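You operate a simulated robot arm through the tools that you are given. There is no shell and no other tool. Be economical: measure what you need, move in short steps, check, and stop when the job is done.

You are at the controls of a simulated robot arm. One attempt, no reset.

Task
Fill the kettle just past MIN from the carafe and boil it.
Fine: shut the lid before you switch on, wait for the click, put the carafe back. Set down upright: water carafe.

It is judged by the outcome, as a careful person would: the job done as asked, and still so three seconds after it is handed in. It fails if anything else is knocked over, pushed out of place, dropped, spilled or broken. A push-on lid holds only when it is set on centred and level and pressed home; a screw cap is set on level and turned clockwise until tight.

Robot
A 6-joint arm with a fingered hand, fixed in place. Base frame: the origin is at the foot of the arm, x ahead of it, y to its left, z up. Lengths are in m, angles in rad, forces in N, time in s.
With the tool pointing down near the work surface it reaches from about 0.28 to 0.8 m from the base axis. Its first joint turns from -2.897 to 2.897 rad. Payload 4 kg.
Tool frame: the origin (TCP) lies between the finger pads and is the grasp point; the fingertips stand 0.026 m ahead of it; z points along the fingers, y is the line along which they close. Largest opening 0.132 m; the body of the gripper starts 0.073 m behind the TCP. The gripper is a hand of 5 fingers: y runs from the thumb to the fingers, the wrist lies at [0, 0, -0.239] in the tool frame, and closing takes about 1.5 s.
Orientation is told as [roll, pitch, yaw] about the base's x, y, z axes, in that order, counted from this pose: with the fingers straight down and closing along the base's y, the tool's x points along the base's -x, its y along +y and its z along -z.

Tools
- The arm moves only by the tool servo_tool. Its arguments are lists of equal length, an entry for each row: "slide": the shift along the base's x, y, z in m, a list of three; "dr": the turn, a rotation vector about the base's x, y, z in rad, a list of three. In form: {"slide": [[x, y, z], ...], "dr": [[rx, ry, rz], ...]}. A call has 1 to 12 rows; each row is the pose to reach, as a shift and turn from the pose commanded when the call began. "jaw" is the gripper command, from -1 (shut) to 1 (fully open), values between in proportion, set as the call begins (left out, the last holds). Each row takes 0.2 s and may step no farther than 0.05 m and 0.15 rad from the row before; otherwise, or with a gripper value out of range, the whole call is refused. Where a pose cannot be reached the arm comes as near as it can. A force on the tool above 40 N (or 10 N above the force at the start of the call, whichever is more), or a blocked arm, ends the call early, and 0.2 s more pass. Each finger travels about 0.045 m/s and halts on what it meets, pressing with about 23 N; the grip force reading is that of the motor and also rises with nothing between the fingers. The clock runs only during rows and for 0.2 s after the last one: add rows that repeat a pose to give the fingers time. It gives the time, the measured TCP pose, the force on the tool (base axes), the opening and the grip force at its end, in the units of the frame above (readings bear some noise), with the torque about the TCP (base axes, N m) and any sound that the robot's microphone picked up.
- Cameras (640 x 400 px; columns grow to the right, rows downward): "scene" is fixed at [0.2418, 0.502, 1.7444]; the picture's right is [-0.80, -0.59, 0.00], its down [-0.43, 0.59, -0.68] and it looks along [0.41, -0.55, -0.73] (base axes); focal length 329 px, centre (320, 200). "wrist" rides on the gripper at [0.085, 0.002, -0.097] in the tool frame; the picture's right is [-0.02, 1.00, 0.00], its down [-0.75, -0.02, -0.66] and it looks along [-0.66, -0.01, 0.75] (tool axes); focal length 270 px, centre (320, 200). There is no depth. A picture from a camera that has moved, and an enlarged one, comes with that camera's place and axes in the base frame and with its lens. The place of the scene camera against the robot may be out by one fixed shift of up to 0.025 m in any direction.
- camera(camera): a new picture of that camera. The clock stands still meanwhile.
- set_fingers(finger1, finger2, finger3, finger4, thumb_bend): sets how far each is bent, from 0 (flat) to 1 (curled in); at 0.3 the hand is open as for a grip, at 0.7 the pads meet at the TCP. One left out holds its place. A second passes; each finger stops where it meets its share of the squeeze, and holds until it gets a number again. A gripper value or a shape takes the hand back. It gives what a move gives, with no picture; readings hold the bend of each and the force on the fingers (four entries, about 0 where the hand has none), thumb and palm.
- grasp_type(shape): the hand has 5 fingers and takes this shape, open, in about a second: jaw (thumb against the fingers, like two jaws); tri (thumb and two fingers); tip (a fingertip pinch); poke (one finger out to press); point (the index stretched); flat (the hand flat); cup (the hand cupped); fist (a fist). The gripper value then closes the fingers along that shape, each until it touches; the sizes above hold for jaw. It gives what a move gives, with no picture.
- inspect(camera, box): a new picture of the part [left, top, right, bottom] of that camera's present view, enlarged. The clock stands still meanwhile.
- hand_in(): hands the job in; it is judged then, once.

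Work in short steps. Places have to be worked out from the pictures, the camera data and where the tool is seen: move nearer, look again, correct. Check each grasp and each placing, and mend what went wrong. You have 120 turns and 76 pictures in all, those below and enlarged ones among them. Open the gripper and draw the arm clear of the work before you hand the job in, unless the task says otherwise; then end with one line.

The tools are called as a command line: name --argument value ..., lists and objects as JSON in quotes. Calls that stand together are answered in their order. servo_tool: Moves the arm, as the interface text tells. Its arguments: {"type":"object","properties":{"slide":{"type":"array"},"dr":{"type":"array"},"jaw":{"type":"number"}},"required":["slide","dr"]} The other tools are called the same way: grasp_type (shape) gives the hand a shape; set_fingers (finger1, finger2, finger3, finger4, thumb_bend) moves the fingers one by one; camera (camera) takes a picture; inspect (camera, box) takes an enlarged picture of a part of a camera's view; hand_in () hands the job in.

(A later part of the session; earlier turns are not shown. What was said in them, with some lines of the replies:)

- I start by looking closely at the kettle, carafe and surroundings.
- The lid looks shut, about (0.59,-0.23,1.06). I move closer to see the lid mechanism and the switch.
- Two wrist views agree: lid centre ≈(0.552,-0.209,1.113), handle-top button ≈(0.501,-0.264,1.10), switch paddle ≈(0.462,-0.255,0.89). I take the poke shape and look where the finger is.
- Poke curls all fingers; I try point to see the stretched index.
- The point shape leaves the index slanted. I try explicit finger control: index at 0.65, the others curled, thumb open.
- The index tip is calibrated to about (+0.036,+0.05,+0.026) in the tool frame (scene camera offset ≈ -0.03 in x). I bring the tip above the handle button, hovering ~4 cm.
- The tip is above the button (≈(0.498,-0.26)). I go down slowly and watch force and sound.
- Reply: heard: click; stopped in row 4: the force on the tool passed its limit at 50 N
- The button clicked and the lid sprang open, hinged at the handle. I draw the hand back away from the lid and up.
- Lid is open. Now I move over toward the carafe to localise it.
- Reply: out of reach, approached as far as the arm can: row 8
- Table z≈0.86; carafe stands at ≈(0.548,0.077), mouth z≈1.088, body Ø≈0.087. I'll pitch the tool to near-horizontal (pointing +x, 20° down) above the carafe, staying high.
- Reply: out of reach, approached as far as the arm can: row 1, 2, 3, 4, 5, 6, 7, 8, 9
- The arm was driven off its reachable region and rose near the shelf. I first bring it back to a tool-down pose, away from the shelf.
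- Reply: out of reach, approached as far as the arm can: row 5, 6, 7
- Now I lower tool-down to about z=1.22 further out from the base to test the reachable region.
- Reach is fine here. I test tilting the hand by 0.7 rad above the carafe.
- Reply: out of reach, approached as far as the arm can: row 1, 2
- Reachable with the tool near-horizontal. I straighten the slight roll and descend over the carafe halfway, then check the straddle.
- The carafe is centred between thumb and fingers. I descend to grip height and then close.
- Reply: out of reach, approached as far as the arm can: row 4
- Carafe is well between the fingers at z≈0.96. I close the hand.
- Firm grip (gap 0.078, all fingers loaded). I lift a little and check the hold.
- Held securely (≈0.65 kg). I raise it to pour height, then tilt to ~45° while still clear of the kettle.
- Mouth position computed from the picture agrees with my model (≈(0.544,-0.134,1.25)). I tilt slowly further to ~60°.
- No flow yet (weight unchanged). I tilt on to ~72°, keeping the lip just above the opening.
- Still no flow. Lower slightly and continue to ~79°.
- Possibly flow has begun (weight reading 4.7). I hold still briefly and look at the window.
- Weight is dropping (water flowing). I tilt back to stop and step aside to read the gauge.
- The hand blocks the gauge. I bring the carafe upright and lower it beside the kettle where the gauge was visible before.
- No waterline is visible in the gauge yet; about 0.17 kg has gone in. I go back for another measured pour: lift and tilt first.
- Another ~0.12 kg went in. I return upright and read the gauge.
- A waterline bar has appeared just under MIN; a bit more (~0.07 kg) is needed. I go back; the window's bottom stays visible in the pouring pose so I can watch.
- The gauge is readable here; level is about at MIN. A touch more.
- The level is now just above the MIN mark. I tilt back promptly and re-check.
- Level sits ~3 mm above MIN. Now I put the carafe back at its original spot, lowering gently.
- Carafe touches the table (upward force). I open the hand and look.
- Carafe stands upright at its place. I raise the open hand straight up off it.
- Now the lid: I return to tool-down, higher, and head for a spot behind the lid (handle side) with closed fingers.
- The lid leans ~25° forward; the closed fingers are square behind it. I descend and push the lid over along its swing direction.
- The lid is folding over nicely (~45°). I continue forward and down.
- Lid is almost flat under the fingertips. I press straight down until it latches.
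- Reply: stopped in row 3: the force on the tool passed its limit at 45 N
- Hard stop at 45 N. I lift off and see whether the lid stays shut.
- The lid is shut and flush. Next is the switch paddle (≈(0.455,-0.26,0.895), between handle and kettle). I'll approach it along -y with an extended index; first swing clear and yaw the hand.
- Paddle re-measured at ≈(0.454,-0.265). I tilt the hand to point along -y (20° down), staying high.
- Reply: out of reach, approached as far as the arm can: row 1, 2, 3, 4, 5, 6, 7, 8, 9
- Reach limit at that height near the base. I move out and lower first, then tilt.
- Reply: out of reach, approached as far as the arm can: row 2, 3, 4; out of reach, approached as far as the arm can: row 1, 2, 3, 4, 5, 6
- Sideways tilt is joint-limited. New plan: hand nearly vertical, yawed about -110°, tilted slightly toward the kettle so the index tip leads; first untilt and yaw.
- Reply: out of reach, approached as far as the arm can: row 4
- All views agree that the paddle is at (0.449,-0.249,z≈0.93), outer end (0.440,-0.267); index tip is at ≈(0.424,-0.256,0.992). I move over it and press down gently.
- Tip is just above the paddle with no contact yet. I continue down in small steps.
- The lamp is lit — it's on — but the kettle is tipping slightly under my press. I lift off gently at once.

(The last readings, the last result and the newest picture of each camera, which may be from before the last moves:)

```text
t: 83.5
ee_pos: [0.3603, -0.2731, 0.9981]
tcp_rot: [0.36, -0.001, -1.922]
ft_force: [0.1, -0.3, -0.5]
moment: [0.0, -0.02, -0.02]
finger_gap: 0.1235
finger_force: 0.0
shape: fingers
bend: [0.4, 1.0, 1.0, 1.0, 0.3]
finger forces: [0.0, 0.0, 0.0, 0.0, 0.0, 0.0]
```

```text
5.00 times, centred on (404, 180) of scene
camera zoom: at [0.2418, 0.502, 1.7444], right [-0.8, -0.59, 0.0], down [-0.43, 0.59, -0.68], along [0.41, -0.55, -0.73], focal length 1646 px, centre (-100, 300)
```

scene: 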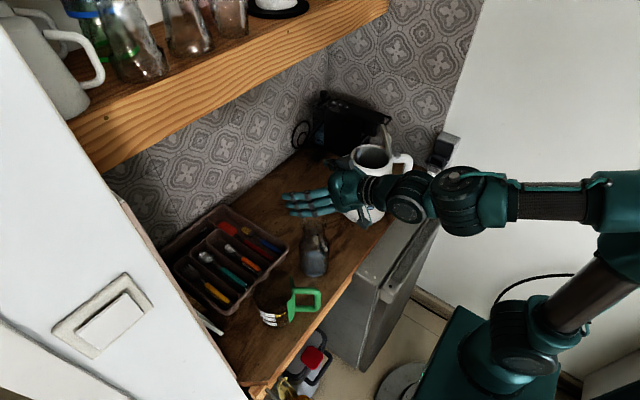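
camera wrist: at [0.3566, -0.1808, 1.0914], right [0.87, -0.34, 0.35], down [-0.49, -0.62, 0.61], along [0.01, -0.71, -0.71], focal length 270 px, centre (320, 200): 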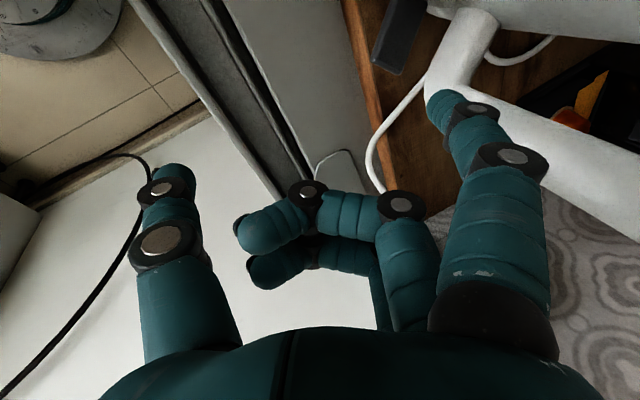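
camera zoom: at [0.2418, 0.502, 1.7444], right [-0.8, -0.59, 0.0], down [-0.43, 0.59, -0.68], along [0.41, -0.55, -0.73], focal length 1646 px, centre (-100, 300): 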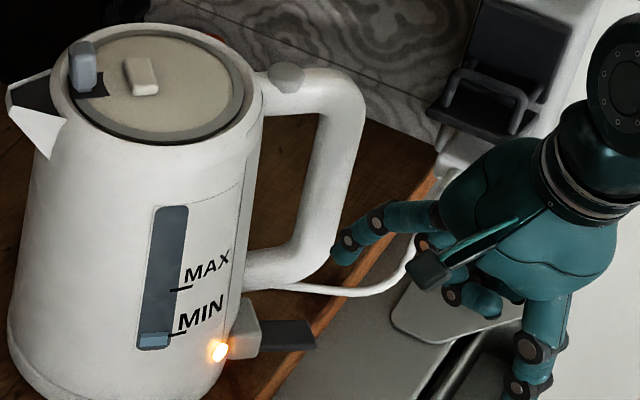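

Kettle has settled back in place, lamp on, lid shut. I withdraw the arm upward and away, and wait for the click.

servo_tool --slide '[[-0.005, 0, 0.04], [-0.005, 0, 0.08], [-0.005, 0, 0.12], [0, 0.005, 0.16], [0.01, 0.01, 0.2], [0.02, 0.02, 0.24], [0.04, 0.05, 0.26], [0.06, 0.08, 0.28], [0.06, 0.1, 0.3], [0.06, 0.1, 0.3], [0.06, 0.1, 0.3], [0.06, 0.1, 0.3]]' --dr '[[0, 0, 0], [0, 0, 0], [0, 0, 0], [0, 0, 0], [0.03, 0.08, 0], [0.06, 0.16, 0], [0.09, 0.24, 0], [0.12, 0.33, 0], [0.12, 0.33, 0], [0.12, 0.33, 0], [0.12, 0.33, 0], [0.12, 0.33, 0]]' --jaw 1

servo_tool --slide '[[0, 0, 0], [0, 0, 0], [0, 0, 0], [0, 0, 0], [0, 0, 0], [0, 0, 0], [0, 0, 0], [0, 0, 0], [0, 0, 0], [0, 0, 0], [0, 0, 0], [0, 0, 0]]' --dr '[[0, 0, 0], [0, 0, 0], [0, 0, 0], [0, 0, 0], [0, 0, 0], [0, 0, 0], [0, 0, 0], [0, 0, 0], [0, 0, 0], [0, 0, 0], [0, 0, 0], [0, 0, 0]]'

servo_tool --slide '[[0, 0, 0], [0, 0, 0], [0, 0, 0], [0, 0, 0], [0, 0, 0], [0, 0, 0], [0, 0, 0], [0, 0, 0], [0, 0, 0], [0, 0, 0], [0, 0, 0], [0, 0, 0]]' --dr '[[0, 0, 0], [0, 0, 0], [0, 0, 0], [0, 0, 0], [0, 0, 0], [0, 0, 0], [0, 0, 0], [0, 0, 0], [0, 0, 0], [0, 0, 0], [0, 0, 0], [0, 0, 0]]'

camera --camera "scene"

```text
t: 86.1
ee_pos: [0.421, -0.1732, 1.2964]
tcp_rot: [0.008, 0.001, -1.922]
ft_force: [-0.3, 0.2, 0.4]
moment: [0.03, -0.05, -0.02]
finger_gap: 0.1318
finger_force: 0.1
shape: jaw
bend: [0.3, 0.3, 0.3, 0.3, 0.3]
finger forces: [0.0, 0.0, 0.0, 0.0, 0.0, 0.0]
```

```text
t: 88.7
ee_pos: [0.4216, -0.1732, 1.2954]
tcp_rot: [0.008, 0.0, -1.921]
ft_force: [-0.7, 0.0, -0.1]
moment: [0.02, 0.02, 0.0]
finger_gap: 0.1318
finger_force: 0.0
shape: jaw
bend: [0.3, 0.3, 0.3, 0.3, 0.3]
finger forces: [0.0, 0.1, 0.0, 0.0, 0.1, 0.0]
```

```text
t: 91.3
ee_pos: [0.4202, -0.1737, 1.2947]
tcp_rot: [0.009, 0.001, -1.921]
ft_force: [-0.4, -1.0, 0.6]
moment: [-0.03, 0.01, -0.02]
finger_gap: 0.132
finger_force: 0.0
shape: jaw
bend: [0.3, 0.3, 0.3, 0.3, 0.3]
finger forces: [0.0, 0.0, 0.0, 0.0, 0.0, 0.0]
```

```text
9 pictures are left
```

scene: 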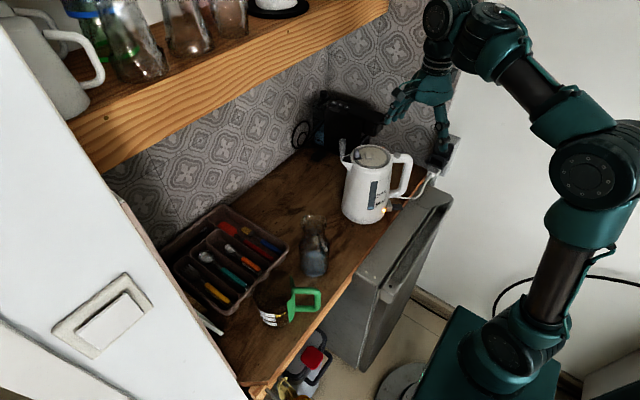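

Lamp still lit. I keep waiting, listening for the click.

servo_tool --slide '[[0, 0, 0], [0, 0, 0], [0, 0, 0], [0, 0, 0], [0, 0, 0], [0, 0, 0], [0, 0, 0], [0, 0, 0], [0, 0, 0], [0, 0, 0], [0, 0, 0], [0, 0, 0]]' --dr '[[0, 0, 0], [0, 0, 0], [0, 0, 0], [0, 0, 0], [0, 0, 0], [0, 0, 0], [0, 0, 0], [0, 0, 0], [0, 0, 0], [0, 0, 0], [0, 0, 0], [0, 0, 0]]'

servo_tool --slide '[[0, 0, 0], [0, 0, 0], [0, 0, 0], [0, 0, 0], [0, 0, 0], [0, 0, 0], [0, 0, 0], [0, 0, 0], [0, 0, 0], [0, 0, 0], [0, 0, 0], [0, 0, 0]]' --dr '[[0, 0, 0], [0, 0, 0], [0, 0, 0], [0, 0, 0], [0, 0, 0], [0, 0, 0], [0, 0, 0], [0, 0, 0], [0, 0, 0], [0, 0, 0], [0, 0, 0], [0, 0, 0]]'

servo_tool --slide '[[0, 0, 0], [0, 0, 0], [0, 0, 0], [0, 0, 0], [0, 0, 0], [0, 0, 0], [0, 0, 0], [0, 0, 0], [0, 0, 0], [0, 0, 0], [0, 0, 0], [0, 0, 0]]' --dr '[[0, 0, 0], [0, 0, 0], [0, 0, 0], [0, 0, 0], [0, 0, 0], [0, 0, 0], [0, 0, 0], [0, 0, 0], [0, 0, 0], [0, 0, 0], [0, 0, 0], [0, 0, 0]]'

servo_tool --slide '[[0, 0, 0], [0, 0, 0], [0, 0, 0], [0, 0, 0], [0, 0, 0], [0, 0, 0], [0, 0, 0], [0, 0, 0], [0, 0, 0], [0, 0, 0], [0, 0, 0], [0, 0, 0]]' --dr '[[0, 0, 0], [0, 0, 0], [0, 0, 0], [0, 0, 0], [0, 0, 0], [0, 0, 0], [0, 0, 0], [0, 0, 0], [0, 0, 0], [0, 0, 0], [0, 0, 0], [0, 0, 0]]'

inspect --camera "scene" --box '[330, 130, 458, 220]'

```text
t: 93.9
ee_pos: [0.4201, -0.1751, 1.295]
tcp_rot: [0.008, 0.0, -1.923]
ft_force: [0.1, 1.1, 0.1]
moment: [0.01, 0.01, 0.01]
finger_gap: 0.1319
finger_force: 0.0
shape: jaw
bend: [0.3, 0.3, 0.3, 0.3, 0.3]
finger forces: [0.1, 0.1, 0.0, 0.0, 0.0, 0.0]
```

```text
t: 96.5
ee_pos: [0.4217, -0.1729, 1.2948]
tcp_rot: [0.009, 0.0, -1.92]
ft_force: [0.3, 0.1, 0.4]
moment: [0.01, -0.02, -0.01]
finger_gap: 0.1318
finger_force: 0.0
shape: jaw
bend: [0.3, 0.3, 0.3, 0.3, 0.3]
finger forces: [0.0, 0.0, 0.0, 0.0, 0.0, 0.1]
```

```text
t: 99.1
ee_pos: [0.4208, -0.1745, 1.2953]
tcp_rot: [0.01, -0.001, -1.919]
ft_force: [-0.5, 0.5, -0.9]
moment: [0.0, 0.0, 0.04]
finger_gap: 0.132
finger_force: 0.0
shape: jaw
bend: [0.3, 0.3, 0.3, 0.3, 0.3]
finger forces: [0.0, 0.0, 0.0, 0.0, 0.0, 0.0]
```

```text
t: 101.7
ee_pos: [0.421, -0.1724, 1.2943]
tcp_rot: [0.01, 0.001, -1.925]
ft_force: [0.1, 0.4, -0.2]
moment: [-0.01, 0.0, 0.0]
finger_gap: 0.1318
finger_force: 0.0
shape: jaw
bend: [0.3, 0.3, 0.3, 0.3, 0.3]
finger forces: [0.0, 0.0, 0.0, 0.0, 0.1, 0.1]
```

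```text
4.44 times, centred on (394, 175) of scene
camera zoom: at [0.2418, 0.502, 1.7444], right [-0.8, -0.59, 0.0], down [-0.43, 0.59, -0.68], along [0.41, -0.55, -0.73], focal length 1463 px, centre (-9, 311)
```

zoom: 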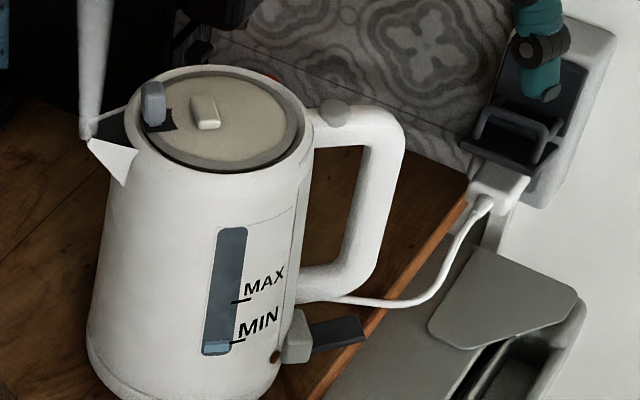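

Steam at the spout and the lamp looks dark, though no click was reported. I wait on and look closely.

servo_tool --slide '[[0, 0, 0], [0, 0, 0], [0, 0, 0], [0, 0, 0], [0, 0, 0], [0, 0, 0], [0, 0, 0], [0, 0, 0], [0, 0, 0], [0, 0, 0], [0, 0, 0], [0, 0, 0]]' --dr '[[0, 0, 0], [0, 0, 0], [0, 0, 0], [0, 0, 0], [0, 0, 0], [0, 0, 0], [0, 0, 0], [0, 0, 0], [0, 0, 0], [0, 0, 0], [0, 0, 0], [0, 0, 0]]'

servo_tool --slide '[[0, 0, 0], [0, 0, 0], [0, 0, 0], [0, 0, 0], [0, 0, 0], [0, 0, 0], [0, 0, 0], [0, 0, 0], [0, 0, 0], [0, 0, 0], [0, 0, 0], [0, 0, 0]]' --dr '[[0, 0, 0], [0, 0, 0], [0, 0, 0], [0, 0, 0], [0, 0, 0], [0, 0, 0], [0, 0, 0], [0, 0, 0], [0, 0, 0], [0, 0, 0], [0, 0, 0], [0, 0, 0]]'

inspect --camera "scene" --box '[360, 180, 408, 215]'

```text
t: 104.3
ee_pos: [0.4205, -0.1734, 1.295]
tcp_rot: [0.008, -0.001, -1.921]
ft_force: [-0.7, 0.0, -0.2]
moment: [-0.03, 0.0, -0.05]
finger_gap: 0.1318
finger_force: 0.1
shape: jaw
bend: [0.3, 0.3, 0.3, 0.3, 0.3]
finger forces: [0.0, 0.1, 0.0, 0.0, 0.1, 0.1]
```

```text
t: 106.9
ee_pos: [0.4221, -0.1734, 1.2943]
tcp_rot: [0.008, -0.001, -1.921]
ft_force: [0.2, -0.1, -0.4]
moment: [0.03, 0.01, -0.04]
finger_gap: 0.1318
finger_force: 0.1
shape: jaw
bend: [0.3, 0.3, 0.3, 0.3, 0.3]
finger forces: [0.0, 0.0, 0.0, 0.0, 0.0, 0.0]
```

```text
11.43 times, centred on (384, 198) of scene
camera zoom: at [0.2418, 0.502, 1.7444], right [-0.8, -0.59, 0.0], down [-0.43, 0.59, -0.68], along [0.41, -0.55, -0.73], focal length 3762 px, centre (-411, 229)
```

zoom: 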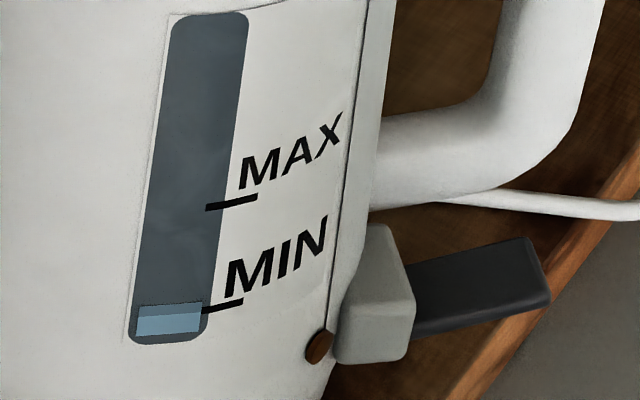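

Lamp off and paddle back up: it boiled (steam) and switched itself off; level still just above MIN. One final overall check.

camera --camera "scene"

inspect --camera "scene" --box '[260, 140, 420, 290]'

```text
6 pictures are left
```

scene: 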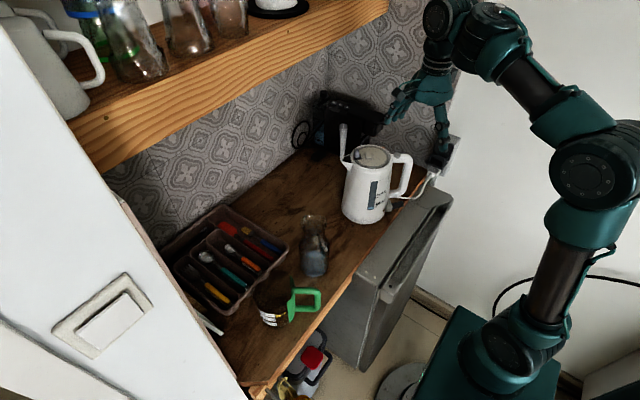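

```text
2.67 times, centred on (340, 215) of scene
camera zoom: at [0.2418, 0.502, 1.7444], right [-0.8, -0.59, 0.0], down [-0.43, 0.59, -0.68], along [0.41, -0.55, -0.73], focal length 878 px, centre (267, 160)
```

zoom: 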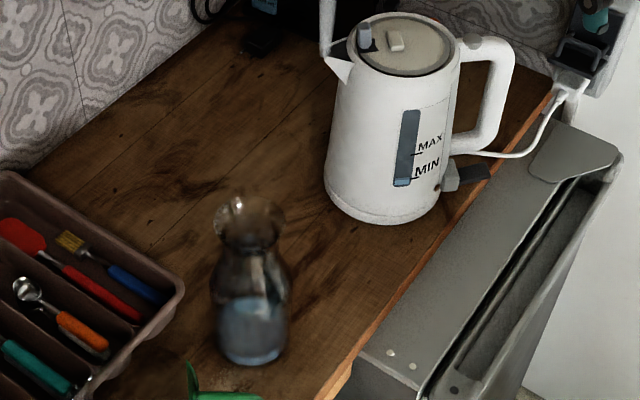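

Everything is in order: carafe upright at its place, lid shut, kettle boiled and off, arm clear. I hand in.

hand_in

```text
The job is handed in.
```

I filled the kettle to just past MIN and shut the lid before switching it on. It boiled and switched itself off. I never heard the click: I judged it done by the steam, the lamp going out and the switch springing back up. The carafe is back upright within about 5 mm of its old spot. The kettle tipped slightly when I pressed the switch, but settled back in place.
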